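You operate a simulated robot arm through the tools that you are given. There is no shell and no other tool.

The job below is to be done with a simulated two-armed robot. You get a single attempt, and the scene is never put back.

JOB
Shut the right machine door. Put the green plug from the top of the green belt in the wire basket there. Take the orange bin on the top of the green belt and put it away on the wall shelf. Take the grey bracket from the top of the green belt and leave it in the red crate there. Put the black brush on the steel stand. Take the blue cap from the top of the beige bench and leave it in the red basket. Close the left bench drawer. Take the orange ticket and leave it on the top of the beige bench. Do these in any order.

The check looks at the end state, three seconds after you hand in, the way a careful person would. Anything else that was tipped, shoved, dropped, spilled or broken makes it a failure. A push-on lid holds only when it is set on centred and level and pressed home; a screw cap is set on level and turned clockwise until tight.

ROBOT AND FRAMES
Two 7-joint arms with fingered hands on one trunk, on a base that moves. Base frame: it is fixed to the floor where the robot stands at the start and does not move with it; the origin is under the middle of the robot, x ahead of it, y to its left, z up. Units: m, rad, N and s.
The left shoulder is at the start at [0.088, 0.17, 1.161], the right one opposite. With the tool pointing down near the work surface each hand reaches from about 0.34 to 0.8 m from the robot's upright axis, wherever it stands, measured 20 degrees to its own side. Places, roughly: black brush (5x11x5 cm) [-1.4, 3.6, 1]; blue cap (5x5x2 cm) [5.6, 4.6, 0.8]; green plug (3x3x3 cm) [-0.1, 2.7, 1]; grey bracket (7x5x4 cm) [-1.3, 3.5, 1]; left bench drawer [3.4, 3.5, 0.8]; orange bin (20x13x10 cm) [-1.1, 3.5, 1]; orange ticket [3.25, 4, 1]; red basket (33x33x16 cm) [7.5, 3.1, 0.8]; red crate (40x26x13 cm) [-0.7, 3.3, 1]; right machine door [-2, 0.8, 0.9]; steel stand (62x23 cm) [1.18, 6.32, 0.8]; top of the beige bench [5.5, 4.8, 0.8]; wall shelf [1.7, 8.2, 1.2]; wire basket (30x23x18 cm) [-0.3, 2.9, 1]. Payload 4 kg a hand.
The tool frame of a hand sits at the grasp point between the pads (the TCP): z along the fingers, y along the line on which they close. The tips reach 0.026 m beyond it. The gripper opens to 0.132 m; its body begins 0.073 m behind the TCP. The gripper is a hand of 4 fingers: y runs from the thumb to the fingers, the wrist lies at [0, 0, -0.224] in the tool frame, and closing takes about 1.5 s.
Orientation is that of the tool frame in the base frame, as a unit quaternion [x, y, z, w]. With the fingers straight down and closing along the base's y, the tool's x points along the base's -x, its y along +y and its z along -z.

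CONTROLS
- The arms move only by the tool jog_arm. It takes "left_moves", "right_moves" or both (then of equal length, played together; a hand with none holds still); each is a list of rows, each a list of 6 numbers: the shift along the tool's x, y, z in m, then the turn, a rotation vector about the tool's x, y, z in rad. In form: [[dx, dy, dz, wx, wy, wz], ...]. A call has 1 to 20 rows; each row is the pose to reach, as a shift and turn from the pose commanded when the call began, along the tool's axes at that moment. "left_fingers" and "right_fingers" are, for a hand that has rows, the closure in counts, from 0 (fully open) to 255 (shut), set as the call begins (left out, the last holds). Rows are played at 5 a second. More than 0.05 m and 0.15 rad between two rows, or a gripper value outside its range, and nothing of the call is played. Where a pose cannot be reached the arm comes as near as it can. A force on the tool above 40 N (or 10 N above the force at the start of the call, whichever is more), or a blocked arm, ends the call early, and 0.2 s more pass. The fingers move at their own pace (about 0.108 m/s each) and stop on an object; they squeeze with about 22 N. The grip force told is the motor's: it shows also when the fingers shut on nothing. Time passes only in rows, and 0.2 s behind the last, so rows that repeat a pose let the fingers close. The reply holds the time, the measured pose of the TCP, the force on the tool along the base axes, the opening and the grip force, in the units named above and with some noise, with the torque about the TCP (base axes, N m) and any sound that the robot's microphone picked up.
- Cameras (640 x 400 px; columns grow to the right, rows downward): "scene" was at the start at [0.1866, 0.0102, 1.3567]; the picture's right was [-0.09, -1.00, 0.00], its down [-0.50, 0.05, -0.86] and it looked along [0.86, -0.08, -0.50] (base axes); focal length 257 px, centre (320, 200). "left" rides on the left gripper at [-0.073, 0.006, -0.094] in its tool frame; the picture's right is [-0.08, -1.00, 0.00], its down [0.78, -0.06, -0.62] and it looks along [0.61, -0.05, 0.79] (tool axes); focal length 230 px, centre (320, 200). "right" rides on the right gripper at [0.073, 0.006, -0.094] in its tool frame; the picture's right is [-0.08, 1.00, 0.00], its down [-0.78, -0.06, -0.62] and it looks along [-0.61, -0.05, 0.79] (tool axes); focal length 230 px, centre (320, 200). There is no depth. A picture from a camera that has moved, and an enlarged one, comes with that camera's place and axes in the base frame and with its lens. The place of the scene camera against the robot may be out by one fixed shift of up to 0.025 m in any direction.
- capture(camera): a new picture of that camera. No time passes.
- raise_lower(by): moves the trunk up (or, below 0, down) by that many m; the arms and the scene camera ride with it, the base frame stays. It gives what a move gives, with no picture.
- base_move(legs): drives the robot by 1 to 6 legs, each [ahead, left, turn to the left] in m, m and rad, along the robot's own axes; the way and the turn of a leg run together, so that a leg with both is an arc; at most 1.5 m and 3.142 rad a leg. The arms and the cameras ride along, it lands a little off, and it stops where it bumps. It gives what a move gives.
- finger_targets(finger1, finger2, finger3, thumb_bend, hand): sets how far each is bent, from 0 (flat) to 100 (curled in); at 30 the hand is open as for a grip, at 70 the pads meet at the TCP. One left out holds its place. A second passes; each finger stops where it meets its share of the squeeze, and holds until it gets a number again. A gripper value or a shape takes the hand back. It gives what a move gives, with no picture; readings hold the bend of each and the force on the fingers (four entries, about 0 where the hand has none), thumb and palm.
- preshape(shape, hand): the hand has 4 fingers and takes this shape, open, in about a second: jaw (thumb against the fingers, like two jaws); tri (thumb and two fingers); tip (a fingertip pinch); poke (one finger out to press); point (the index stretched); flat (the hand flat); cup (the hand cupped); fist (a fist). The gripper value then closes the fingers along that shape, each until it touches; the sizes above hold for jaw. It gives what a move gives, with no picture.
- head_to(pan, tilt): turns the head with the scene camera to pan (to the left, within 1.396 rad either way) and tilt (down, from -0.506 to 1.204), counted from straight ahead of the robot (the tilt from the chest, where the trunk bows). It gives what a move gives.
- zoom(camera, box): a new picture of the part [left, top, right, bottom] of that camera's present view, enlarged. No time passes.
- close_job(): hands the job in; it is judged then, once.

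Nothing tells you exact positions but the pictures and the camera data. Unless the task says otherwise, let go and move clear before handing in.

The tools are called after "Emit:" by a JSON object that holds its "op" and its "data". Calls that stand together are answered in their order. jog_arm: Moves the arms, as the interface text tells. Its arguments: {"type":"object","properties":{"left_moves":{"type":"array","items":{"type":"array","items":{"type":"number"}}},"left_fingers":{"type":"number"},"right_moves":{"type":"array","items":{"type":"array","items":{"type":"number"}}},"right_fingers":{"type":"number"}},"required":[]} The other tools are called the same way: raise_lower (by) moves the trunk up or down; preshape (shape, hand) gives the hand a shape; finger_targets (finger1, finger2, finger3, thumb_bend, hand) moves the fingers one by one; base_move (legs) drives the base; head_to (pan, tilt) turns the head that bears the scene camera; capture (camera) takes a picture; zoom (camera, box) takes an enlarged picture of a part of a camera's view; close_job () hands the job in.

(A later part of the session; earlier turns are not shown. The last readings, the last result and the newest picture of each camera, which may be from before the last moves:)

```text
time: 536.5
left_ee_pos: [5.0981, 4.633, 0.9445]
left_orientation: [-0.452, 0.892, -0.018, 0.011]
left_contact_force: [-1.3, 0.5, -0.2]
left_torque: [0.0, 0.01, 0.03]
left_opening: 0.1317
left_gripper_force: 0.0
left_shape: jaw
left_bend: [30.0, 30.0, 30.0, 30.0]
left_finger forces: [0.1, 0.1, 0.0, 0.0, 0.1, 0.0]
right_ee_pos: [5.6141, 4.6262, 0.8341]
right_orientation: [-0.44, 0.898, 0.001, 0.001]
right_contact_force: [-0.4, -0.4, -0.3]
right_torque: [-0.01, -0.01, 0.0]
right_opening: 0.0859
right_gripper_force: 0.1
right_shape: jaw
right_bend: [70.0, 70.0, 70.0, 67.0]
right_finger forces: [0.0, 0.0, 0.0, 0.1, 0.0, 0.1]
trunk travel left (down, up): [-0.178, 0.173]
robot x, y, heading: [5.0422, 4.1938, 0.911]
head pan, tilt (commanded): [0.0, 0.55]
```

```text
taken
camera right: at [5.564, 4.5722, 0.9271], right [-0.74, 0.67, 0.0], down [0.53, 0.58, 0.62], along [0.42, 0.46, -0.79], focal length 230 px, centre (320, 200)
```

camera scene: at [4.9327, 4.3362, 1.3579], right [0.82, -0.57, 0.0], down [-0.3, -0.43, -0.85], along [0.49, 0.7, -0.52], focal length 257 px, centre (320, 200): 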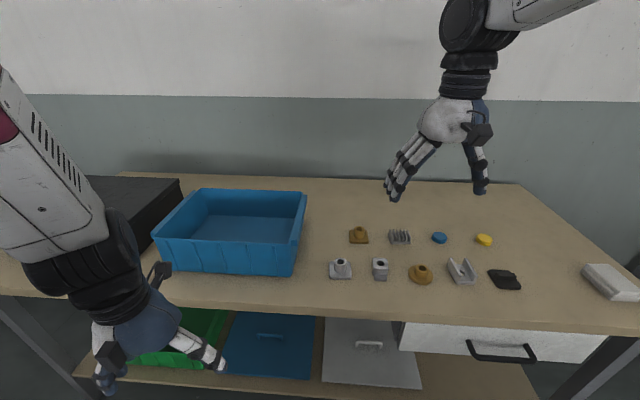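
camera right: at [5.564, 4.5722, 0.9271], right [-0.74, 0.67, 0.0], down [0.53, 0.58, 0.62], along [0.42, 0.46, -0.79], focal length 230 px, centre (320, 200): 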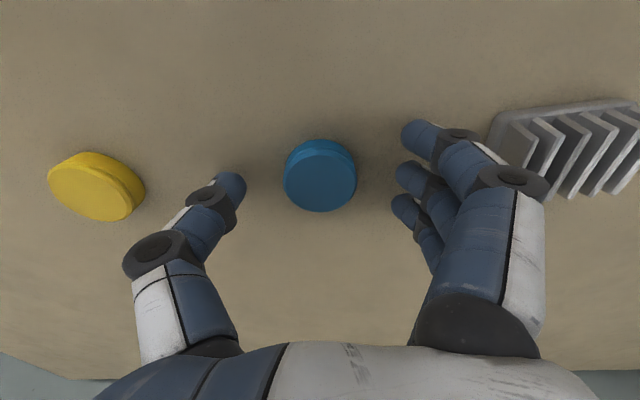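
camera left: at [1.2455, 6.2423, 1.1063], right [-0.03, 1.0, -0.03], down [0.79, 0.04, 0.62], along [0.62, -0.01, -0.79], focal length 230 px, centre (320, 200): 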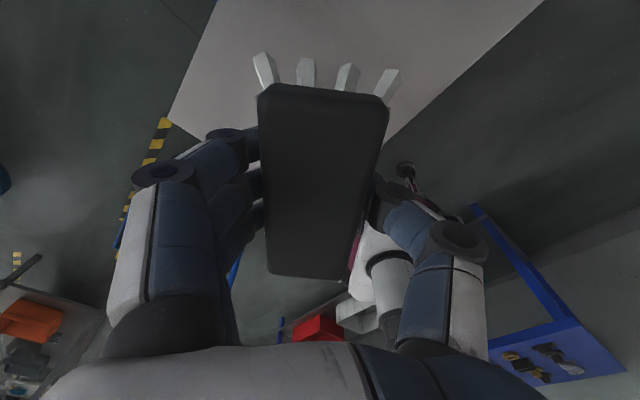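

Cap centred between thumb and fingers. Lowering a few mm more and closing.

Emit:
{"op": "jog_arm", "data": {"right_moves": [[0, 0, 0.004, 0, 0, 0], [0, 0, 0.005, 0, 0, 0]]}}

Emit:
{"op": "jog_arm", "data": {"right_moves": [[0, 0, 0, 0, 0, 0], [0, 0, 0, 0, 0, 0], [0, 0, 0, 0, 0, 0], [0, 0, 0, 0, 0, 0], [0, 0, 0, 0, 0, 0], [0, 0, 0, 0, 0, 0]], "right_fingers": 255}}

Emit:
{"op": "capture", "data": {"camera": "right"}}

```text
time: 537.1
left_ee_pos: [5.0982, 4.6315, 0.9447]
left_orientation: [-0.451, 0.892, -0.018, 0.01]
left_contact_force: [-0.3, -1.1, -0.3]
left_torque: [-0.02, 0.01, 0.0]
left_opening: 0.1318
left_gripper_force: 0.0
left_shape: jaw
left_bend: [30.0, 30.0, 30.0, 30.0]
left_finger forces: [0.0, 0.1, 0.0, 0.0, 0.0, 0.0]
right_ee_pos: [5.6148, 4.6264, 0.8292]
right_orientation: [-0.44, 0.898, 0.001, 0.001]
right_contact_force: [-0.3, -0.2, 0.8]
right_torque: [-0.03, -0.02, 0.01]
right_opening: 0.086
right_gripper_force: 0.1
right_shape: jaw
right_bend: [70.0, 70.0, 70.0, 67.0]
right_finger forces: [0.1, 0.1, 0.0, 0.0, 0.0, 0.0]
trunk travel left (down, up): [-0.178, 0.173]
robot x, y, heading: [5.0483, 4.1943, 0.913]
head pan, tilt (commanded): [0.0, 0.55]
```

```text
time: 538.5
left_ee_pos: [5.0977, 4.6315, 0.9442]
left_orientation: [-0.452, 0.892, -0.018, 0.011]
left_contact_force: [0.6, 0.4, 0.3]
left_torque: [-0.02, 0.01, 0.01]
left_opening: 0.1319
left_gripper_force: 0.1
left_shape: jaw
left_bend: [30.0, 30.0, 30.0, 30.0]
left_finger forces: [0.0, 0.1, 0.0, 0.0, 0.1, 0.1]
right_ee_pos: [5.6155, 4.6266, 0.829]
right_orientation: [-0.439, 0.899, 0.002, 0.003]
right_contact_force: [1.0, 0.4, -0.1]
right_torque: [-0.03, -0.03, -0.02]
right_opening: 0.0296
right_gripper_force: 21.6
right_shape: jaw
right_bend: [71.0, 74.0, 72.0, 70.0]
right_finger forces: [6.7, 6.8, 7.9, 0.1, 19.6, 0.1]
trunk travel left (down, up): [-0.178, 0.173]
robot x, y, heading: [5.045, 4.1968, 0.911]
head pan, tilt (commanded): [0.0, 0.55]
```

```text
taken
camera right: at [5.5653, 4.5726, 0.9228], right [-0.74, 0.67, 0.0], down [0.53, 0.58, 0.62], along [0.42, 0.46, -0.79], focal length 230 px, centre (320, 200)
```

right: 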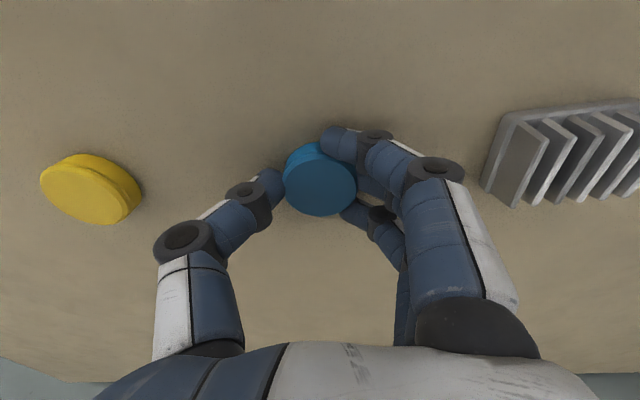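

Cap gripped by all fingers. Lifting and retracting.

Emit:
{"op": "jog_arm", "data": {"right_moves": [[0, 0, -0.03, 0, 0, 0], [0, 0, -0.08, 0, 0, 0], [0, 0, -0.13, 0, 0, 0], [0, 0, -0.18, 0, 0, 0], [0, 0, -0.23, 0, 0, 0], [0.03, 0, -0.27, 0, 0, 0], [0.07, 0, -0.3, 0, 0, 0], [0.11, 0, -0.31, 0, 0, 0], [0.15, 0, -0.32, 0, 0, 0], [0.19, 0, -0.32, 0, 0, 0]]}}

Emit:
{"op": "capture", "data": {"camera": "right"}}

Emit:
{"op": "capture", "data": {"camera": "scene"}}

```text
time: 540.8
left_ee_pos: [5.0982, 4.6312, 0.9446]
left_orientation: [-0.451, 0.892, -0.017, 0.011]
left_contact_force: [0.1, -0.7, 0.1]
left_torque: [0.03, 0.01, -0.01]
left_opening: 0.1317
left_gripper_force: 0.1
left_shape: jaw
left_bend: [30.0, 30.0, 30.0, 30.0]
left_finger forces: [0.1, 0.1, 0.0, 0.1, 0.1, 0.1]
right_ee_pos: [5.4991, 4.4756, 1.1507]
right_orientation: [-0.44, 0.898, 0.001, 0.003]
right_contact_force: [-0.2, -0.5, -0.6]
right_torque: [-0.03, 0.01, -0.03]
right_opening: 0.0288
right_gripper_force: 22.3
right_shape: jaw
right_bend: [71.0, 74.0, 72.0, 70.0]
right_finger forces: [7.1, 7.3, 8.7, 0.1, 19.5, 0.1]
trunk travel left (down, up): [-0.178, 0.173]
robot x, y, heading: [5.0419, 4.1893, 0.906]
head pan, tilt (commanded): [0.0, 0.55]
```

```text
taken
camera right: at [5.4477, 4.4215, 1.2444], right [-0.74, 0.67, 0.0], down [0.53, 0.58, 0.62], along [0.42, 0.46, -0.78], focal length 230 px, centre (320, 200)
```

right: 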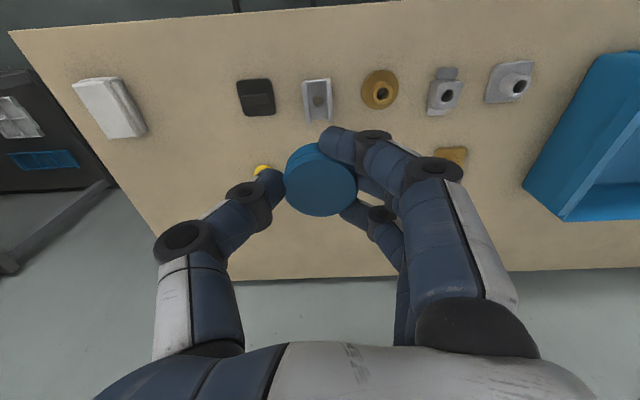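

```text
taken
camera scene: at [5.1588, 4.3544, 1.3581], right [0.79, -0.61, 0.0], down [-0.32, -0.41, -0.85], along [0.52, 0.67, -0.52], focal length 257 px, centre (320, 200)
```

scene: 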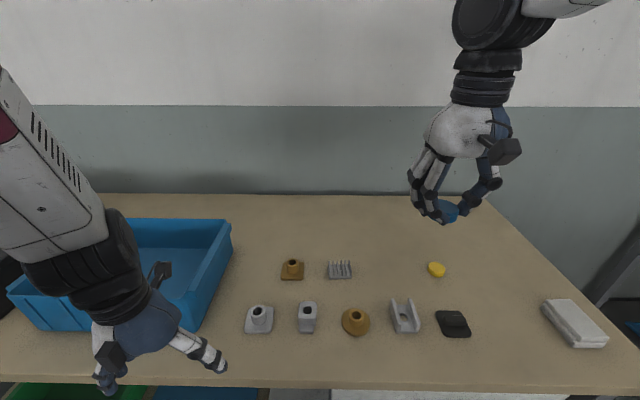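

Cap secured. Backing slightly and strafing right toward the shelf unit with the red basket.

Emit:
{"op": "base_move", "data": {"legs": [[-0.17, 0, 0], [0, -1.3, 0.01]]}}

Emit:
{"op": "head_to", "data": {"pan": -0.3, "tilt": 0.4}}

Emit:
{"op": "capture", "data": {"camera": "scene"}}

```text
time: 553.4
left_ee_pos: [6.0234, 3.7492, 0.9448]
left_orientation: [-0.487, 0.873, -0.017, 0.011]
left_contact_force: [-0.1, 0.6, 0.2]
left_torque: [0.03, -0.02, -0.03]
left_opening: 0.1321
left_gripper_force: 0.1
left_shape: jaw
left_bend: [30.0, 30.0, 30.0, 30.0]
left_finger forces: [0.0, 0.0, 0.0, 0.0, 0.1, 0.1]
right_ee_pos: [6.4352, 3.6262, 1.1506]
right_orientation: [-0.476, 0.879, 0.001, 0.002]
right_contact_force: [0.7, 1.1, -0.7]
right_torque: [0.03, 0.01, -0.01]
right_opening: 0.0291
right_gripper_force: 21.8
right_shape: jaw
right_bend: [71.0, 74.0, 72.0, 70.0]
right_finger forces: [7.1, 7.3, 8.7, 0.0, 19.6, 0.0]
trunk travel left (down, up): [-0.178, 0.173]
robot x, y, heading: [6.01, 3.3074, 0.984]
head pan, tilt (commanded): [0.0, 0.55]
```

```text
time: 554.2
left_ee_pos: [6.0248, 3.7487, 0.944]
left_orientation: [-0.487, 0.873, -0.017, 0.011]
left_contact_force: [0.2, -0.3, 0.1]
left_torque: [-0.01, -0.04, -0.02]
left_opening: 0.132
left_gripper_force: 0.1
left_shape: jaw
left_bend: [30.0, 30.0, 30.0, 30.0]
left_finger forces: [0.0, 0.1, 0.1, 0.0, 0.0, 0.0]
right_ee_pos: [6.4353, 3.6267, 1.15]
right_orientation: [-0.476, 0.88, 0.0, 0.001]
right_contact_force: [-0.4, 0.4, 0.6]
right_torque: [-0.05, 0.02, -0.04]
right_opening: 0.0291
right_gripper_force: 22.1
right_shape: jaw
right_bend: [71.0, 74.0, 72.0, 70.0]
right_finger forces: [7.1, 7.2, 8.7, 0.0, 19.5, 0.0]
trunk travel left (down, up): [-0.178, 0.173]
robot x, y, heading: [6.0078, 3.307, 0.99]
head pan, tilt (commanded): [-0.3, 0.4]
```

```text
taken
camera scene: at [6.1307, 3.4626, 1.3716], right [0.64, -0.77, 0.0], down [-0.3, -0.25, -0.92], along [0.71, 0.59, -0.39], focal length 257 px, centre (320, 200)
```

scene: 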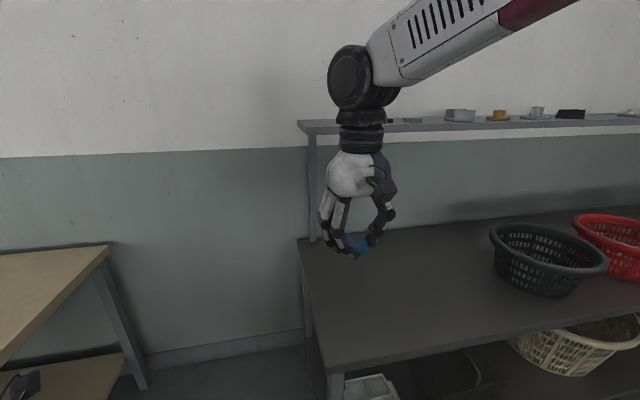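

The red basket is further right on this shelf unit, beyond the black one. Continuing right.

Emit:
{"op": "base_move", "data": {"legs": [[0, 0, -0.07], [0, -1.1, -0.02]]}}

Emit:
{"op": "head_to", "data": {"pan": -0.2, "tilt": 0.5}}

Emit:
{"op": "capture", "data": {"camera": "scene"}}

Emit:
{"op": "capture", "data": {"camera": "right"}}

```text
time: 564.5
left_ee_pos: [6.9211, 3.0659, 0.9442]
left_orientation: [-0.428, 0.903, -0.018, 0.011]
left_contact_force: [-0.2, 0.4, -0.3]
left_torque: [0.01, -0.03, -0.03]
left_opening: 0.1318
left_gripper_force: 0.0
left_shape: jaw
left_bend: [30.0, 30.0, 30.0, 30.0]
left_finger forces: [0.0, 0.0, 0.0, 0.0, 0.0, 0.0]
right_ee_pos: [7.3123, 2.8899, 1.151]
right_orientation: [-0.416, 0.909, 0.001, 0.002]
right_contact_force: [0.0, 0.8, -0.2]
right_torque: [-0.01, 0.05, -0.01]
right_opening: 0.029
right_gripper_force: 22.0
right_shape: jaw
right_bend: [71.0, 74.0, 72.0, 70.0]
right_finger forces: [7.0, 7.4, 8.9, 0.0, 19.5, 0.0]
trunk travel left (down, up): [-0.178, 0.173]
robot x, y, heading: [6.8437, 2.6315, 0.859]
head pan, tilt (commanded): [-0.3, 0.4]
```

```text
time: 565.1
left_ee_pos: [6.9206, 3.0655, 0.9436]
left_orientation: [-0.428, 0.904, -0.018, 0.01]
left_contact_force: [-0.7, -0.1, 0.5]
left_torque: [-0.01, 0.0, 0.01]
left_opening: 0.1317
left_gripper_force: 0.0
left_shape: jaw
left_bend: [30.0, 30.0, 30.0, 30.0]
left_finger forces: [0.0, 0.1, 0.0, 0.1, 0.0, 0.0]
right_ee_pos: [7.3133, 2.8905, 1.1506]
right_orientation: [-0.417, 0.909, 0.0, 0.001]
right_contact_force: [0.0, -0.3, -0.1]
right_torque: [0.01, 0.02, -0.03]
right_opening: 0.0291
right_gripper_force: 22.1
right_shape: jaw
right_bend: [71.0, 74.0, 72.0, 70.0]
right_finger forces: [7.1, 7.2, 8.7, 0.1, 19.5, 0.0]
trunk travel left (down, up): [-0.178, 0.173]
robot x, y, heading: [6.8436, 2.6302, 0.861]
head pan, tilt (commanded): [-0.201, 0.499]
```

```text
taken
camera scene: at [6.9798, 2.7743, 1.3625], right [0.61, -0.79, 0.0], down [-0.38, -0.29, -0.88], along [0.69, 0.54, -0.48], focal length 257 px, centre (320, 200)
```

scene: 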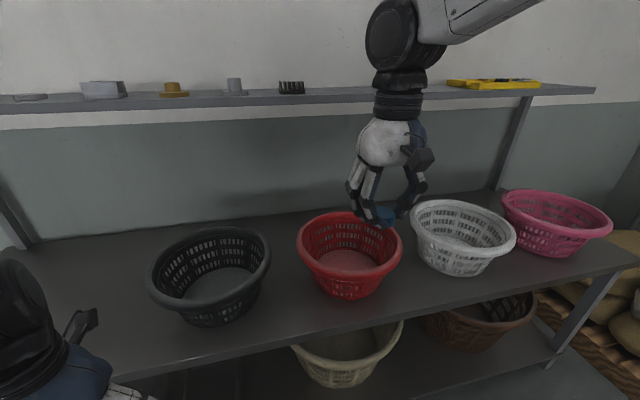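

```text
taken
camera right: at [7.2596, 2.8391, 1.244], right [-0.7, 0.71, 0.0], down [0.56, 0.55, 0.62], along [0.44, 0.44, -0.79], focal length 230 px, centre (320, 200)
```

right: 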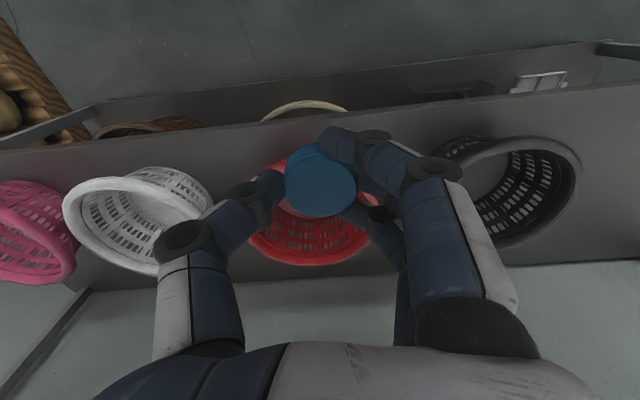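

The red basket's centre is about 0.22 m ahead of the hand. Extending forward over it.

Emit:
{"op": "jog_arm", "data": {"right_moves": [[-0.04, 0, 0.02, 0, 0, 0], [-0.085, 0, 0.04, 0, 0, 0], [-0.13, 0, 0.06, 0, 0, 0], [-0.175, 0, 0.08, 0, 0, 0], [-0.21, 0, 0.09, 0, 0, 0]]}}

Emit:
{"op": "capture", "data": {"camera": "right"}}

Emit:
{"op": "capture", "data": {"camera": "scene"}}

```text
time: 566.3
left_ee_pos: [6.9204, 3.0653, 0.9436]
left_orientation: [-0.428, 0.903, -0.019, 0.01]
left_contact_force: [0.2, -0.6, -0.4]
left_torque: [0.02, 0.02, 0.01]
left_opening: 0.1319
left_gripper_force: 0.1
left_shape: jaw
left_bend: [30.0, 30.0, 30.0, 30.0]
left_finger forces: [0.1, 0.0, 0.1, 0.0, 0.1, 0.0]
right_ee_pos: [7.4483, 3.0533, 1.0591]
right_orientation: [-0.417, 0.909, 0.0, 0.0]
right_contact_force: [-0.6, -0.3, -0.2]
right_torque: [0.01, 0.0, 0.01]
right_opening: 0.0289
right_gripper_force: 22.2
right_shape: jaw
right_bend: [71.0, 74.0, 72.0, 70.0]
right_finger forces: [6.7, 7.5, 8.7, 0.1, 19.4, 0.0]
trunk travel left (down, up): [-0.178, 0.173]
robot x, y, heading: [6.8455, 2.6315, 0.862]
head pan, tilt (commanded): [-0.201, 0.499]
```

```text
taken
camera right: at [7.3952, 3.0012, 1.1528], right [-0.71, 0.71, 0.0], down [0.56, 0.55, 0.62], along [0.44, 0.44, -0.79], focal length 230 px, centre (320, 200)
```

right: 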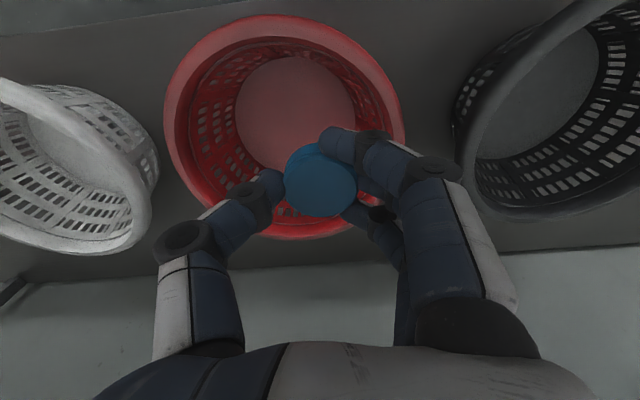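

```text
taken
camera scene: at [6.9806, 2.7753, 1.3622], right [0.61, -0.79, 0.0], down [-0.38, -0.29, -0.88], along [0.69, 0.54, -0.48], focal length 257 px, centre (320, 200)
```

scene: 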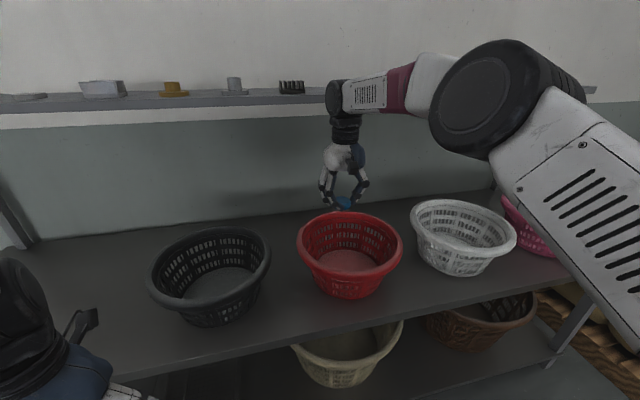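

The basket centre is 3 cm to the right of the hand. Correcting, lowering into it and releasing.

Emit:
{"op": "jog_arm", "data": {"right_moves": [[0, -0.03, 0.02, 0, 0, 0], [0, -0.03, 0.06, 0, 0, 0], [0, -0.03, 0.1, 0, 0, 0], [0, -0.03, 0.14, 0, 0, 0], [0, -0.03, 0.17, 0, 0, 0]]}}

Emit:
{"op": "capture", "data": {"camera": "right"}}

```text
time: 567.5
left_ee_pos: [6.9212, 3.0661, 0.9434]
left_orientation: [-0.427, 0.904, -0.018, 0.01]
left_contact_force: [-1.0, -1.1, 0.6]
left_torque: [0.01, -0.01, 0.03]
left_opening: 0.1323
left_gripper_force: 0.1
left_shape: jaw
left_bend: [30.0, 30.0, 30.0, 30.0]
left_finger forces: [0.1, 0.1, 0.0, 0.0, 0.0, 0.0]
right_ee_pos: [7.4742, 3.0306, 0.8904]
right_orientation: [-0.416, 0.909, 0.001, 0.002]
right_contact_force: [0.3, -0.2, -0.6]
right_torque: [-0.03, -0.02, 0.01]
right_opening: 0.0291
right_gripper_force: 21.8
right_shape: jaw
right_bend: [71.0, 74.0, 72.0, 70.0]
right_finger forces: [7.1, 7.6, 9.3, 0.1, 19.6, 0.1]
trunk travel left (down, up): [-0.178, 0.173]
robot x, y, heading: [6.8451, 2.6256, 0.86]
head pan, tilt (commanded): [-0.201, 0.499]
```

```text
taken
camera right: at [7.4221, 2.9792, 0.9837], right [-0.7, 0.71, 0.0], down [0.56, 0.55, 0.62], along [0.44, 0.44, -0.79], focal length 230 px, centre (320, 200)
```

right: 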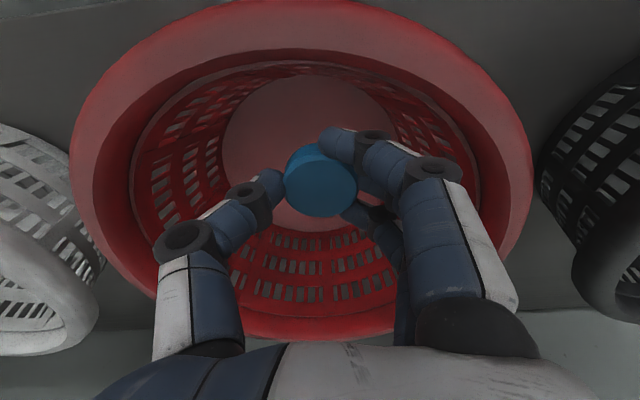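

Inside the basket. A little lower, then open.

Emit:
{"op": "jog_arm", "data": {"right_moves": [[0, 0, 0.01, 0, 0, 0], [0, 0, 0.02, 0, 0, 0]]}}

Emit:
{"op": "jog_arm", "data": {"right_moves": [[0, 0, 0, 0, 0, 0], [0, 0, 0, 0, 0, 0], [0, 0, 0, 0, 0, 0], [0, 0, 0, 0, 0, 0]], "right_fingers": 100}}

Emit:
{"op": "jog_arm", "data": {"right_moves": [[0, 0, -0.04, 0, 0, 0], [0, 0, -0.08, 0, 0, 0], [0, 0, -0.12, 0, 0, 0], [0, 0, -0.16, 0, 0, 0], [0, 0, -0.2, 0, 0, 0]]}}

Emit:
{"op": "capture", "data": {"camera": "right"}}

```text
time: 568.1
left_ee_pos: [6.9204, 3.066, 0.9441]
left_orientation: [-0.428, 0.903, -0.018, 0.01]
left_contact_force: [-0.5, 0.8, -0.8]
left_torque: [-0.02, 0.01, 0.0]
left_opening: 0.1319
left_gripper_force: 0.0
left_shape: jaw
left_bend: [30.0, 30.0, 30.0, 30.0]
left_finger forces: [0.0, 0.1, 0.0, 0.1, 0.0, 0.1]
right_ee_pos: [7.4731, 3.0314, 0.8734]
right_orientation: [-0.416, 0.909, 0.001, 0.002]
right_contact_force: [-0.2, 0.8, -0.9]
right_torque: [0.0, -0.05, 0.02]
right_opening: 0.029
right_gripper_force: 22.4
right_shape: jaw
right_bend: [71.0, 74.0, 72.0, 70.0]
right_finger forces: [7.1, 7.7, 9.1, 0.0, 19.4, 0.0]
trunk travel left (down, up): [-0.178, 0.173]
robot x, y, heading: [6.8442, 2.6301, 0.86]
head pan, tilt (commanded): [-0.201, 0.499]
```

```text
time: 569.1
left_ee_pos: [6.9212, 3.0654, 0.9438]
left_orientation: [-0.429, 0.903, -0.019, 0.011]
left_contact_force: [0.8, -0.2, -0.3]
left_torque: [-0.04, -0.02, -0.01]
left_opening: 0.1317
left_gripper_force: 0.1
left_shape: jaw
left_bend: [30.0, 30.0, 30.0, 30.0]
left_finger forces: [0.0, 0.0, 0.1, 0.0, 0.0, 0.1]
right_ee_pos: [7.4723, 3.0306, 0.8731]
right_orientation: [-0.416, 0.909, 0.001, 0.002]
right_contact_force: [1.4, 0.2, 0.7]
right_torque: [0.0, 0.02, -0.01]
right_opening: 0.0795
right_gripper_force: 0.0
right_shape: jaw
right_bend: [71.0, 71.0, 71.0, 70.0]
right_finger forces: [0.6, 0.0, 0.1, 0.0, 0.0, 0.1]
trunk travel left (down, up): [-0.178, 0.173]
robot x, y, heading: [6.8453, 2.634, 0.859]
head pan, tilt (commanded): [-0.201, 0.499]
```

```text
time: 570.3
left_ee_pos: [6.921, 3.0659, 0.9444]
left_orientation: [-0.429, 0.903, -0.019, 0.012]
left_contact_force: [-0.5, -0.1, 0.2]
left_torque: [0.03, -0.05, -0.01]
left_opening: 0.1318
left_gripper_force: 0.1
left_shape: jaw
left_bend: [30.0, 30.0, 30.0, 30.0]
left_finger forces: [0.0, 0.1, 0.0, 0.0, 0.0, 0.1]
right_ee_pos: [7.4697, 3.0306, 1.0706]
right_orientation: [-0.417, 0.909, 0.0, 0.002]
right_contact_force: [0.1, -0.2, 0.1]
right_torque: [0.0, -0.03, -0.01]
right_opening: 0.0797
right_gripper_force: 0.0
right_shape: jaw
right_bend: [71.0, 71.0, 71.0, 70.0]
right_finger forces: [0.0, 0.1, 0.0, 0.0, 0.0, 0.0]
trunk travel left (down, up): [-0.178, 0.173]
robot x, y, heading: [6.8458, 2.6337, 0.859]
head pan, tilt (commanded): [-0.201, 0.499]
```

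```text
taken
camera right: at [7.4173, 2.9787, 1.1638], right [-0.7, 0.71, 0.0], down [0.56, 0.55, 0.62], along [0.44, 0.44, -0.78], focal length 230 px, centre (320, 200)
```

right: 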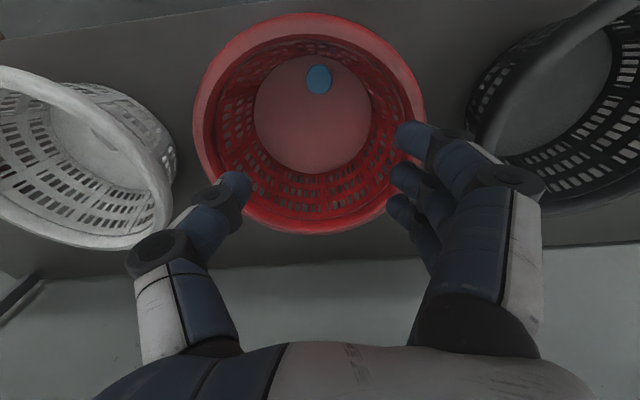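

The blue cap lies in the red basket. Retracting the hand and moving left to the gap between benches, to reverse into the front aisle.

Emit:
{"op": "jog_arm", "data": {"right_moves": [[0.03, 0, -0.03, 0, 0, 0], [0.07, 0, -0.06, 0, 0, 0], [0.11, 0, -0.08, 0, 0, 0], [0.15, 0, -0.08, 0, 0, 0], [0.19, 0, -0.08, 0, 0, 0], [0.22, 0, -0.08, 0, 0, 0]], "right_fingers": 0}}

Emit:
{"op": "base_move", "data": {"legs": [[0, 0, 0.055], [0, 1.0, 0]]}}

Emit:
{"op": "head_to", "data": {"pan": 0.0, "tilt": 0.5}}

Emit:
{"op": "capture", "data": {"camera": "scene"}}

```text
time: 571.7
left_ee_pos: [6.9217, 3.0664, 0.9446]
left_orientation: [-0.428, 0.904, -0.017, 0.009]
left_contact_force: [0.2, -1.0, -0.1]
left_torque: [0.06, 0.03, 0.01]
left_opening: 0.1319
left_gripper_force: 0.0
left_shape: jaw
left_bend: [30.0, 30.0, 30.0, 30.0]
left_finger forces: [0.1, 0.0, 0.0, 0.1, 0.1, 0.0]
right_ee_pos: [7.3271, 2.8607, 1.15]
right_orientation: [-0.416, 0.909, 0.001, 0.001]
right_contact_force: [0.1, -0.2, -0.4]
right_torque: [0.0, 0.05, -0.01]
right_opening: 0.1319
right_gripper_force: 0.1
right_shape: jaw
right_bend: [30.0, 30.0, 30.0, 30.0]
right_finger forces: [0.0, 0.0, 0.0, 0.0, 0.0, 0.0]
trunk travel left (down, up): [-0.178, 0.173]
robot x, y, heading: [6.8461, 2.6316, 0.862]
head pan, tilt (commanded): [-0.201, 0.499]
```

```text
time: 581.0
left_ee_pos: [6.1206, 3.6614, 0.944]
left_orientation: [-0.455, 0.89, -0.019, 0.011]
left_contact_force: [-0.3, -0.1, 0.1]
left_torque: [0.02, -0.01, 0.02]
left_opening: 0.1321
left_gripper_force: 0.0
left_shape: jaw
left_bend: [30.0, 30.0, 30.0, 30.0]
left_finger forces: [0.0, 0.0, 0.0, 0.0, 0.0, 0.0]
right_ee_pos: [6.5388, 3.482, 1.1502]
right_orientation: [-0.444, 0.896, 0.0, 0.002]
right_contact_force: [-0.3, 0.3, -0.1]
right_torque: [0.0, -0.01, -0.01]
right_opening: 0.1317
right_gripper_force: 0.0
right_shape: jaw
right_bend: [30.0, 30.0, 30.0, 30.0]
right_finger forces: [0.1, 0.0, 0.1, 0.1, 0.0, 0.0]
trunk travel left (down, up): [-0.178, 0.173]
robot x, y, heading: [6.0731, 3.2192, 0.916]
head pan, tilt (commanded): [-0.201, 0.499]
```

```text
time: 581.7
left_ee_pos: [6.1205, 3.6609, 0.945]
left_orientation: [-0.455, 0.89, -0.018, 0.011]
left_contact_force: [0.4, -0.7, 0.4]
left_torque: [-0.02, 0.0, -0.01]
left_opening: 0.132
left_gripper_force: 0.0
left_shape: jaw
left_bend: [30.0, 30.0, 30.0, 30.0]
left_finger forces: [0.1, 0.0, 0.0, 0.0, 0.0, 0.0]
right_ee_pos: [6.5379, 3.4814, 1.1519]
right_orientation: [-0.443, 0.896, 0.001, 0.002]
right_contact_force: [0.4, 0.0, 0.3]
right_torque: [-0.04, 0.0, 0.0]
right_opening: 0.1318
right_gripper_force: 0.0
right_shape: jaw
right_bend: [30.0, 30.0, 30.0, 30.0]
right_finger forces: [0.1, 0.2, 0.1, 0.0, 0.0, 0.0]
trunk travel left (down, up): [-0.178, 0.173]
robot x, y, heading: [6.0693, 3.2226, 0.915]
head pan, tilt (commanded): [0.0, 0.499]
```

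```text
taken
camera scene: at [6.1855, 3.3855, 1.3625], right [0.8, -0.61, 0.0], down [-0.29, -0.38, -0.88], along [0.53, 0.7, -0.48], focal length 257 px, centre (320, 200)
```

scene: 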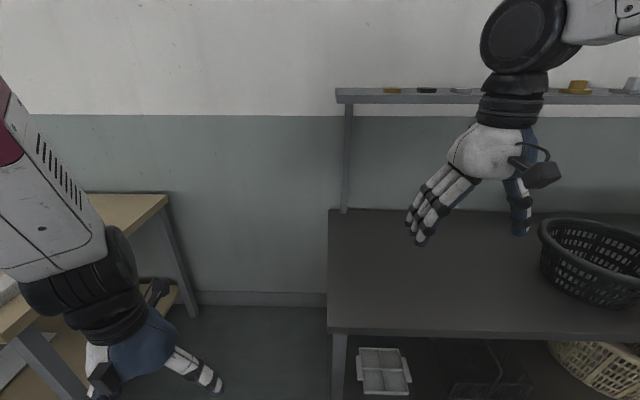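

Strafing left 0.41 m to the gap line, then reversing through it.

Emit:
{"op": "base_move", "data": {"legs": [[0, 0.41, 0]]}}

Emit:
{"op": "base_move", "data": {"legs": [[-0.9, 0, 0]]}}

Emit:
{"op": "capture", "data": {"camera": "left"}}

```text
time: 585.9
left_ee_pos: [5.7939, 3.9095, 0.9433]
left_orientation: [-0.455, 0.89, -0.017, 0.011]
left_contact_force: [0.2, 0.7, 0.9]
left_torque: [0.02, 0.02, 0.0]
left_opening: 0.1319
left_gripper_force: 0.0
left_shape: jaw
left_bend: [30.0, 30.0, 30.0, 30.0]
left_finger forces: [0.0, 0.1, 0.0, 0.0, 0.0, 0.1]
right_ee_pos: [6.2125, 3.73, 1.151]
right_orientation: [-0.443, 0.896, 0.001, 0.002]
right_contact_force: [-0.1, 0.5, -0.4]
right_torque: [-0.01, 0.02, 0.03]
right_opening: 0.1316
right_gripper_force: 0.0
right_shape: jaw
right_bend: [30.0, 30.0, 30.0, 30.0]
right_finger forces: [0.0, 0.0, 0.0, 0.1, 0.1, 0.0]
trunk travel left (down, up): [-0.178, 0.173]
robot x, y, heading: [5.7426, 3.4663, 0.915]
head pan, tilt (commanded): [0.0, 0.499]
```

```text
time: 590.6
left_ee_pos: [5.2559, 3.2062, 0.9447]
left_orientation: [-0.454, 0.891, -0.018, 0.011]
left_contact_force: [0.1, -0.3, 0.5]
left_torque: [0.01, -0.02, 0.01]
left_opening: 0.1318
left_gripper_force: 0.0
left_shape: jaw
left_bend: [30.0, 30.0, 30.0, 30.0]
left_finger forces: [0.0, 0.0, 0.0, 0.1, 0.0, 0.1]
right_ee_pos: [5.6743, 3.0256, 1.1508]
right_orientation: [-0.442, 0.897, 0.0, 0.002]
right_contact_force: [0.5, 0.3, -0.5]
right_torque: [0.03, 0.01, -0.01]
right_opening: 0.1317
right_gripper_force: 0.0
right_shape: jaw
right_bend: [30.0, 30.0, 30.0, 30.0]
right_finger forces: [0.1, 0.1, 0.1, 0.0, 0.0, 0.0]
trunk travel left (down, up): [-0.178, 0.173]
robot x, y, heading: [5.2073, 2.7651, 0.92]
head pan, tilt (commanded): [0.0, 0.499]
```

```text
taken
camera left: at [5.2909, 3.2698, 1.037], right [0.85, -0.52, 0.04], down [-0.43, -0.66, 0.62], along [-0.29, -0.54, -0.79], focal length 230 px, centre (320, 200)
```

left: 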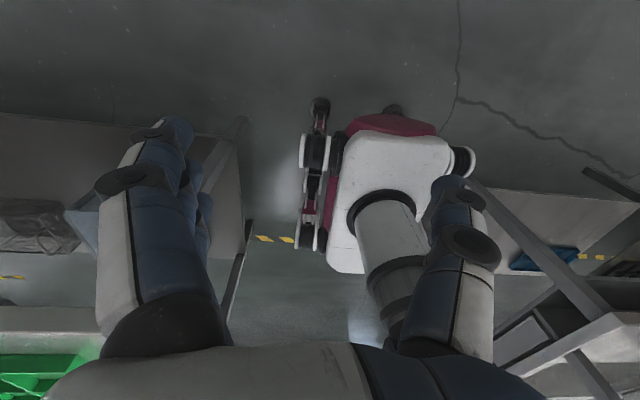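

There's room on both sides of the base. Continuing backward into the front aisle.

Emit:
{"op": "base_move", "data": {"legs": [[-1.0, 0, 0], [-0.85, 0, 0]]}}

Emit:
{"op": "head_to", "data": {"pan": 0.0, "tilt": 0.4}}

Emit:
{"op": "capture", "data": {"camera": "scene"}}

```text
time: 599.8
left_ee_pos: [4.1514, 1.7285, 0.9451]
left_orientation: [-0.473, 0.881, -0.018, 0.011]
left_contact_force: [-0.5, 0.0, 0.3]
left_torque: [0.02, 0.01, -0.01]
left_opening: 0.1316
left_gripper_force: 0.0
left_shape: jaw
left_bend: [30.0, 30.0, 30.0, 30.0]
left_finger forces: [0.0, 0.0, 0.1, 0.0, 0.1, 0.1]
right_ee_pos: [4.5754, 1.5659, 1.1505]
right_orientation: [-0.462, 0.887, 0.0, 0.001]
right_contact_force: [-0.4, -0.2, -0.9]
right_torque: [0.0, -0.02, 0.02]
right_opening: 0.1318
right_gripper_force: 0.0
right_shape: jaw
right_bend: [30.0, 30.0, 30.0, 30.0]
right_finger forces: [0.1, 0.0, 0.0, 0.0, 0.0, 0.0]
trunk travel left (down, up): [-0.178, 0.173]
robot x, y, heading: [4.1194, 1.2903, 0.958]
head pan, tilt (commanded): [0.0, 0.499]
```

```text
time: 600.5
left_ee_pos: [4.1504, 1.7283, 0.9444]
left_orientation: [-0.473, 0.881, -0.017, 0.011]
left_contact_force: [0.0, 0.2, 0.2]
left_torque: [0.0, -0.01, 0.0]
left_opening: 0.1321
left_gripper_force: 0.0
left_shape: jaw
left_bend: [30.0, 30.0, 30.0, 30.0]
left_finger forces: [0.1, 0.1, 0.0, 0.0, 0.1, 0.0]
right_ee_pos: [4.5757, 1.5658, 1.1509]
right_orientation: [-0.462, 0.887, 0.001, 0.001]
right_contact_force: [0.6, 0.1, -0.1]
right_torque: [0.04, -0.01, -0.02]
right_opening: 0.132
right_gripper_force: 0.0
right_shape: jaw
right_bend: [30.0, 30.0, 30.0, 30.0]
right_finger forces: [0.1, 0.1, 0.0, 0.1, 0.1, 0.0]
trunk travel left (down, up): [-0.178, 0.173]
robot x, y, heading: [4.1172, 1.2859, 0.958]
head pan, tilt (commanded): [0.0, 0.4]
```

```text
taken
camera scene: at [4.2287, 1.4572, 1.3716], right [0.82, -0.57, 0.0], down [-0.22, -0.32, -0.92], along [0.53, 0.75, -0.39], focal length 257 px, centre (320, 200)
```

scene: 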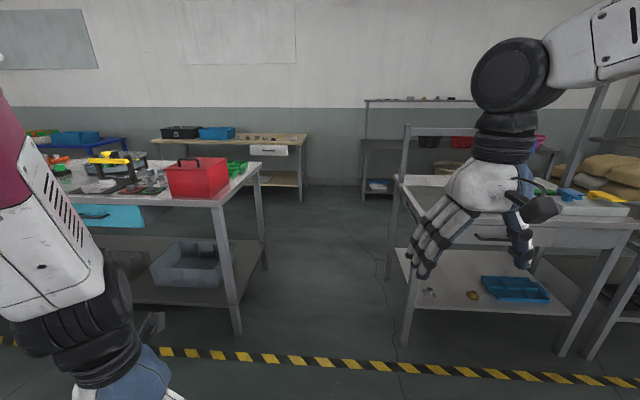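

Back in the front aisle. Strafing left along the tool bench to the open drawer.

Emit:
{"op": "base_move", "data": {"legs": [[0, 0, -0.04], [0, 1.0, 0], [0, 0.75, 0]]}}

Emit:
{"op": "head_to", "data": {"pan": 0.0, "tilt": 0.5}}

Emit:
{"op": "capture", "data": {"camera": "scene"}}

```text
time: 616.8
left_ee_pos: [2.7462, 2.8008, 0.9446]
left_orientation: [-0.458, 0.888, -0.018, 0.011]
left_contact_force: [-0.8, 0.4, -0.1]
left_torque: [0.02, 0.04, -0.02]
left_opening: 0.1317
left_gripper_force: 0.1
left_shape: jaw
left_bend: [30.0, 30.0, 30.0, 30.0]
left_finger forces: [0.0, 0.1, 0.0, 0.0, 0.1, 0.0]
right_ee_pos: [3.165, 2.6238, 1.1501]
right_orientation: [-0.447, 0.894, 0.0, 0.002]
right_contact_force: [0.0, -0.1, 0.3]
right_torque: [-0.02, 0.01, -0.01]
right_opening: 0.1318
right_gripper_force: 0.0
right_shape: jaw
right_bend: [30.0, 30.0, 30.0, 30.0]
right_finger forces: [0.1, 0.1, 0.0, 0.1, 0.0, 0.0]
trunk travel left (down, up): [-0.178, 0.173]
robot x, y, heading: [2.7012, 2.3578, 0.924]
head pan, tilt (commanded): [0.0, 0.4]
```

```text
time: 617.5
left_ee_pos: [2.7462, 2.8001, 0.9449]
left_orientation: [-0.458, 0.889, -0.018, 0.012]
left_contact_force: [0.8, -0.7, 0.0]
left_torque: [0.0, 0.04, -0.01]
left_opening: 0.1321
left_gripper_force: 0.0
left_shape: jaw
left_bend: [30.0, 30.0, 30.0, 30.0]
left_finger forces: [0.1, 0.1, 0.1, 0.1, 0.0, 0.0]
right_ee_pos: [3.1655, 2.6241, 1.1496]
right_orientation: [-0.447, 0.894, 0.001, 0.001]
right_contact_force: [0.2, -0.7, 0.1]
right_torque: [0.03, 0.02, -0.04]
right_opening: 0.1321
right_gripper_force: 0.0
right_shape: jaw
right_bend: [30.0, 30.0, 30.0, 30.0]
right_finger forces: [0.1, 0.1, 0.0, 0.0, 0.1, 0.0]
trunk travel left (down, up): [-0.178, 0.173]
robot x, y, heading: [2.7031, 2.3621, 0.926]
head pan, tilt (commanded): [0.0, 0.499]
```

```text
taken
camera scene: at [2.8127, 2.5255, 1.3625], right [0.8, -0.6, 0.0], down [-0.29, -0.38, -0.88], along [0.53, 0.7, -0.48], focal length 257 px, centre (320, 200)
```

scene: 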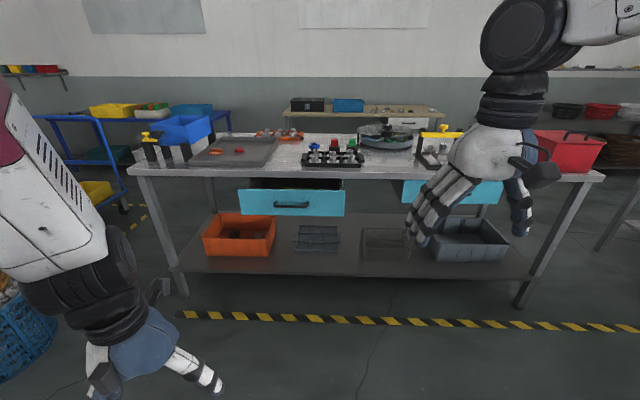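

The left cyan drawer sticks out ~11 cm (face at about [3.31, 3.38], z 0.79). I'll line up so the right hand faces the drawer, then form a fist pointing forward.

Emit:
{"op": "base_move", "data": {"legs": [[0.3, 0.345, 0]]}}

Emit:
{"op": "preshape", "data": {"shape": "fist", "hand": "right"}}

Emit:
{"op": "jog_arm", "data": {"right_moves": [[0, 0, 0.02, 0, -0.14, 0], [0, 0, 0.04, 0, -0.28, 0], [0, 0, 0.06, 0, -0.42, 0], [0, 0, 0.08, 0, -0.56, 0], [0, 0, 0.1, 0, -0.7, 0], [0, 0, 0.13, 0, -0.84, 0], [0, 0, 0.16, 0, -0.98, 0], [0, 0, 0.2, 0, -1.12, 0], [0, 0, 0.24, 0, -1.26, 0], [0, 0, 0.28, 0, -1.4, 0], [0, 0, 0.32, 0, -1.54, 0], [0, 0, 0.35, 0, -1.57, 0]]}}

Emit:
{"op": "capture", "data": {"camera": "scene"}}

Emit:
{"op": "capture", "data": {"camera": "right"}}

```text
time: 621.1
left_ee_pos: [2.6496, 3.2463, 0.9447]
left_orientation: [-0.458, 0.889, -0.018, 0.011]
left_contact_force: [0.6, 0.0, -0.4]
left_torque: [-0.01, 0.0, -0.02]
left_opening: 0.1317
left_gripper_force: 0.1
left_shape: jaw
left_bend: [30.0, 30.0, 30.0, 30.0]
left_finger forces: [0.1, 0.0, 0.0, 0.0, 0.0, 0.1]
right_ee_pos: [3.0664, 3.0683, 1.1508]
right_orientation: [-0.446, 0.895, 0.001, 0.001]
right_contact_force: [-0.7, 0.5, -0.3]
right_torque: [0.04, 0.02, -0.03]
right_opening: 0.1318
right_gripper_force: 0.1
right_shape: jaw
right_bend: [30.0, 30.0, 30.0, 30.0]
right_finger forces: [0.0, 0.1, 0.0, 0.0, 0.0, 0.0]
trunk travel left (down, up): [-0.178, 0.173]
robot x, y, heading: [2.6019, 2.8088, 0.924]
head pan, tilt (commanded): [0.0, 0.499]
```

```text
time: 622.0
left_ee_pos: [2.6471, 3.2454, 0.9438]
left_orientation: [-0.457, 0.889, -0.019, 0.012]
left_contact_force: [0.2, 0.2, 0.1]
left_torque: [0.02, 0.01, -0.02]
left_opening: 0.132
left_gripper_force: 0.0
left_shape: jaw
left_bend: [30.0, 30.0, 30.0, 30.0]
left_finger forces: [0.0, 0.0, 0.0, 0.0, 0.0, 0.0]
right_ee_pos: [3.0666, 3.0685, 1.1507]
right_orientation: [-0.445, 0.896, 0.0, 0.002]
right_contact_force: [-0.1, 0.6, -0.4]
right_torque: [0.04, 0.02, 0.0]
right_opening: 0.0002
right_gripper_force: 0.2
right_shape: fist
right_bend: [100.0, 100.0, 99.0, 54.0]
right_finger forces: [0.0, 0.0, 0.0, 0.0, 0.1, 0.0]
trunk travel left (down, up): [-0.178, 0.173]
robot x, y, heading: [2.601, 2.8102, 0.922]
head pan, tilt (commanded): [0.0, 0.499]
```

```text
time: 624.8
left_ee_pos: [2.649, 3.2451, 0.944]
left_orientation: [-0.459, 0.888, -0.018, 0.011]
left_contact_force: [0.9, -0.4, 0.2]
left_torque: [-0.03, 0.02, 0.01]
left_opening: 0.1319
left_gripper_force: 0.1
left_shape: jaw
left_bend: [30.0, 30.0, 30.0, 30.0]
left_finger forces: [0.0, 0.0, 0.0, 0.0, 0.0, 0.0]
right_ee_pos: [3.1165, 3.0593, 0.8048]
right_orientation: [-0.287, 0.641, 0.285, 0.653]
right_contact_force: [0.2, 0.6, 0.6]
right_torque: [0.04, 0.0, -0.03]
right_opening: 0.0001
right_gripper_force: 0.1
right_shape: fist
right_bend: [99.0, 100.0, 98.0, 54.0]
right_finger forces: [0.0, 0.1, 0.0, 0.1, 0.0, 0.0]
right hand out of reach, approached as far as the arm can: row 6, 7, 8, 9, 11, 12
trunk travel left (down, up): [-0.178, 0.173]
robot x, y, heading: [2.6017, 2.8058, 0.927]
head pan, tilt (commanded): [0.0, 0.499]
stopped in row 12 (right hand): the arm was blocked; the commanded pose is now the measured one
```

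```text
taken
camera scene: at [2.7154, 2.9702, 1.3625], right [0.8, -0.6, 0.0], down [-0.29, -0.38, -0.88], along [0.53, 0.7, -0.48], focal length 257 px, centre (320, 200)
```

scene: 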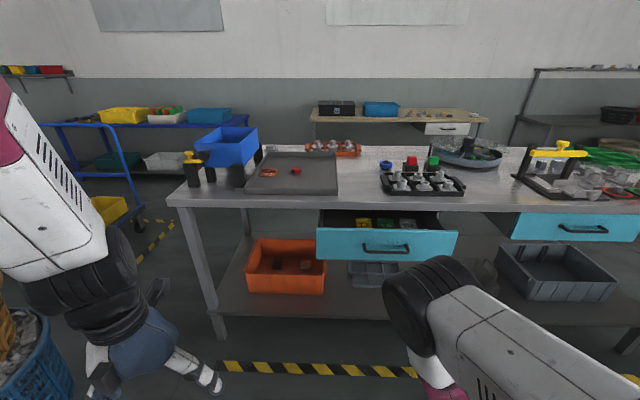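

```text
taken
camera right: at [3.0504, 2.9955, 0.7307], right [-0.74, 0.67, 0.07], down [-0.39, -0.5, 0.78], along [0.55, 0.55, 0.63], focal length 230 px, centre (320, 200)
```

right: 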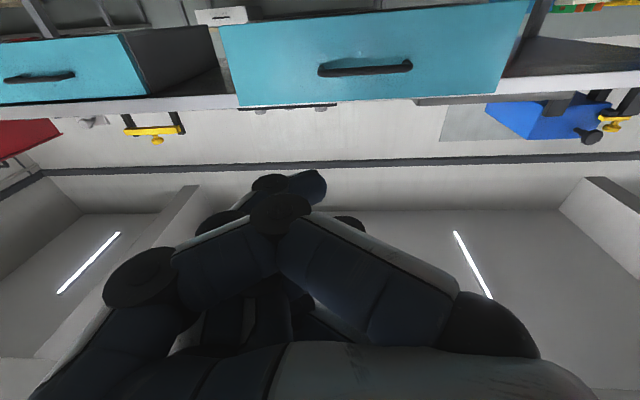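

The fist points forward at drawer height. Moving the base 0.24 m closer, then pushing with the arm.

Emit:
{"op": "base_move", "data": {"legs": [[0.24, 0.03, -0.005]]}}

Emit:
{"op": "capture", "data": {"camera": "scene"}}

Emit:
{"op": "capture", "data": {"camera": "right"}}

```text
time: 626.6
left_ee_pos: [2.7702, 3.4553, 0.9435]
left_orientation: [-0.456, 0.89, -0.019, 0.011]
left_contact_force: [-0.1, 0.2, 0.0]
left_torque: [-0.01, 0.04, -0.02]
left_opening: 0.1318
left_gripper_force: 0.1
left_shape: jaw
left_bend: [30.0, 30.0, 30.0, 30.0]
left_finger forces: [0.0, 0.0, 0.1, 0.0, 0.1, 0.1]
right_ee_pos: [3.2381, 3.2682, 0.8047]
right_orientation: [-0.286, 0.641, 0.283, 0.654]
right_contact_force: [0.1, -0.2, 0.5]
right_torque: [0.04, 0.0, 0.0]
right_opening: 0.0002
right_gripper_force: 0.2
right_shape: fist
right_bend: [99.0, 100.0, 98.0, 54.0]
right_finger forces: [0.0, 0.0, 0.0, 0.1, 0.0, 0.1]
trunk travel left (down, up): [-0.178, 0.173]
robot x, y, heading: [2.72, 3.012, 0.914]
head pan, tilt (commanded): [0.0, 0.499]
```

```text
taken
camera scene: at [2.8353, 3.1794, 1.3623], right [0.8, -0.6, 0.0], down [-0.29, -0.38, -0.88], along [0.53, 0.7, -0.48], focal length 257 px, centre (320, 200)
```

scene: 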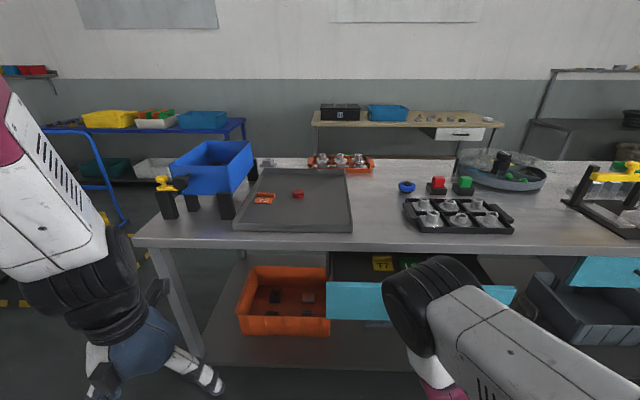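

```text
taken
camera right: at [3.1703, 3.2032, 0.7304], right [-0.74, 0.67, 0.07], down [-0.39, -0.5, 0.78], along [0.56, 0.55, 0.63], focal length 230 px, centre (320, 200)
```

right: 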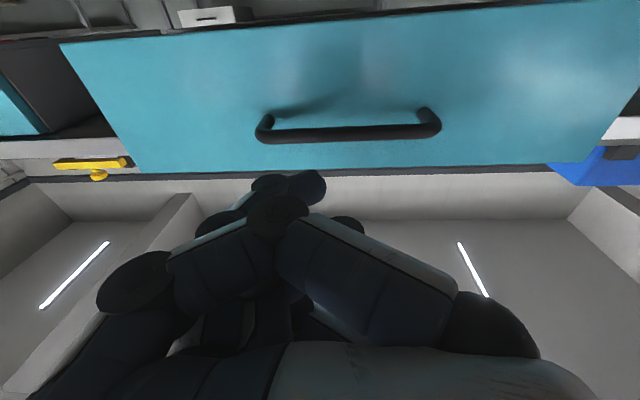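

The fist is aimed at the drawer face beside its handle. Pushing forward with the arm.

Emit:
{"op": "jog_arm", "data": {"right_moves": [[0, 0, 0.03, 0, 0, 0], [0, 0, 0.06, 0, 0, 0], [0, 0, 0.09, 0, 0, 0], [0, 0, 0.12, 0, 0, 0], [0, 0, 0.15, 0, 0, 0]]}}

Emit:
{"op": "capture", "data": {"camera": "right"}}

Emit:
{"op": "capture", "data": {"camera": "scene"}}

```text
time: 627.8
left_ee_pos: [2.7705, 3.454, 0.9441]
left_orientation: [-0.456, 0.89, -0.018, 0.011]
left_contact_force: [-0.4, -0.2, 0.2]
left_torque: [0.0, 0.0, 0.0]
left_opening: 0.1318
left_gripper_force: 0.1
left_shape: jaw
left_bend: [30.0, 30.0, 30.0, 30.0]
left_finger forces: [0.0, 0.1, 0.0, 0.1, 0.0, 0.0]
right_ee_pos: [3.3562, 3.3681, 0.8132]
right_orientation: [-0.273, 0.643, 0.274, 0.662]
right_contact_force: [0.6, -0.6, 0.1]
right_torque: [-0.01, -0.03, -0.01]
right_opening: 0.0
right_gripper_force: 0.2
right_shape: fist
right_bend: [99.0, 100.0, 98.0, 54.0]
right_finger forces: [0.1, 0.0, 0.0, 0.1, 0.1, 0.0]
trunk travel left (down, up): [-0.178, 0.173]
robot x, y, heading: [2.7251, 3.0165, 0.922]
head pan, tilt (commanded): [0.0, 0.499]
```

```text
taken
camera right: at [3.2879, 3.3064, 0.7374], right [-0.71, 0.7, 0.07], down [-0.41, -0.49, 0.77], along [0.57, 0.52, 0.64], focal length 230 px, centre (320, 200)
```

right: 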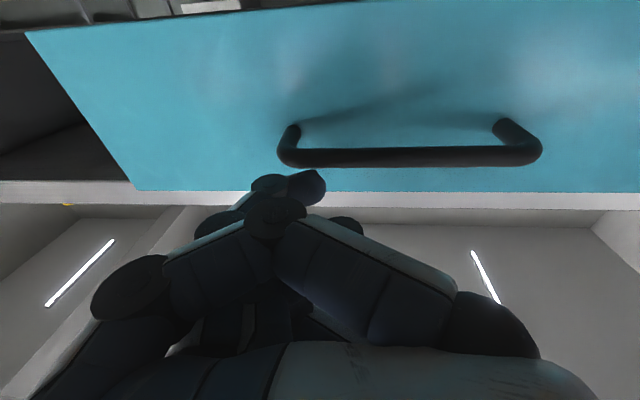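

```text
taken
camera scene: at [2.8352, 3.1791, 1.3623], right [0.8, -0.6, 0.0], down [-0.29, -0.38, -0.88], along [0.53, 0.7, -0.48], focal length 257 px, centre (320, 200)
```

scene: 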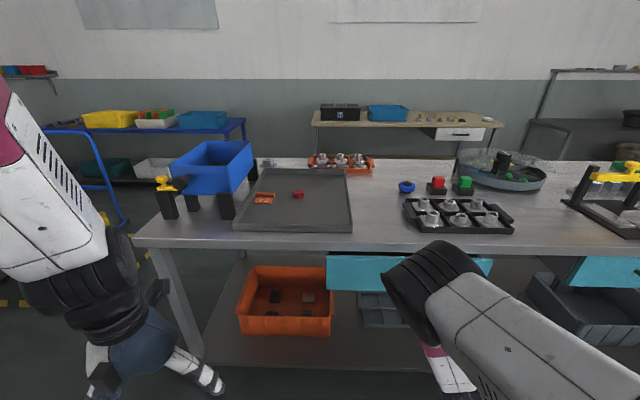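

The drawer is moving in. Pushing further until it stops.

Emit:
{"op": "jog_arm", "data": {"right_moves": [[0, 0, 0.02, 0, 0, 0], [0, 0, 0.04, 0, 0, 0], [0, 0, 0.06, 0, 0, 0], [0, 0, 0.08, 0, 0, 0], [0, 0, 0.1, 0, 0, 0]]}}

Emit:
{"op": "capture", "data": {"camera": "right"}}

Emit:
{"op": "capture", "data": {"camera": "scene"}}

```text
time: 628.7
left_ee_pos: [2.7676, 3.4522, 0.9459]
left_orientation: [-0.455, 0.89, -0.018, 0.014]
left_contact_force: [-0.4, -1.0, 0.5]
left_torque: [0.02, -0.01, 0.0]
left_opening: 0.1319
left_gripper_force: 0.1
left_shape: jaw
left_bend: [30.0, 30.0, 30.0, 30.0]
left_finger forces: [0.1, 0.0, 0.0, 0.0, 0.0, 0.1]
right_ee_pos: [3.3851, 3.4295, 0.8179]
right_orientation: [-0.287, 0.631, 0.284, 0.662]
right_contact_force: [-5.1, -3.7, 24.9]
right_torque: [-0.48, -0.52, -0.18]
right_opening: 0.0
right_gripper_force: 0.1
right_shape: fist
right_bend: [99.0, 100.0, 98.0, 56.0]
right_finger forces: [0.0, 0.1, 0.1, 0.0, 24.6, 0.0]
trunk travel left (down, up): [-0.178, 0.173]
robot x, y, heading: [2.718, 3.0126, 0.918]
head pan, tilt (commanded): [0.0, 0.499]
stopped in row 4 (right hand): the force on the tool passed its limit at 50 N (the readings are from after the stop); the commanded pose is now the measured one
```

```text
taken
camera right: at [3.3199, 3.3652, 0.7416], right [-0.74, 0.67, 0.06], down [-0.4, -0.51, 0.76], along [0.54, 0.54, 0.65], focal length 230 px, centre (320, 200)
```

right: 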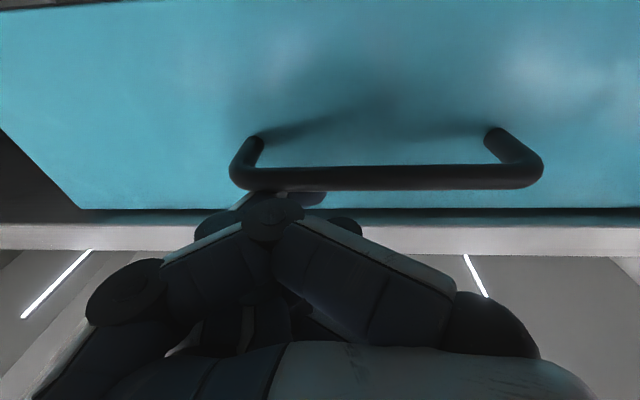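

```text
taken
camera scene: at [2.8308, 3.1766, 1.3632], right [0.8, -0.61, 0.0], down [-0.29, -0.38, -0.88], along [0.53, 0.7, -0.48], focal length 257 px, centre (320, 200)
```

scene: 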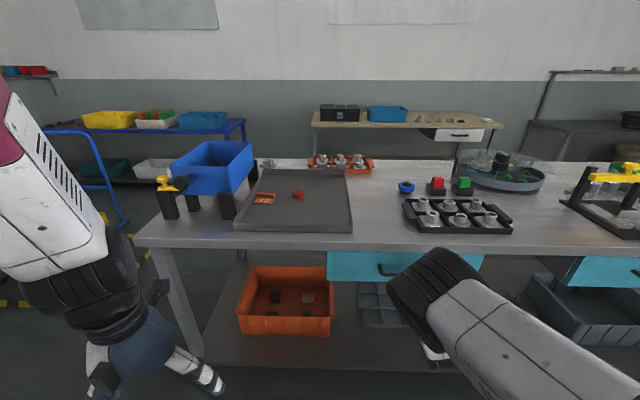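

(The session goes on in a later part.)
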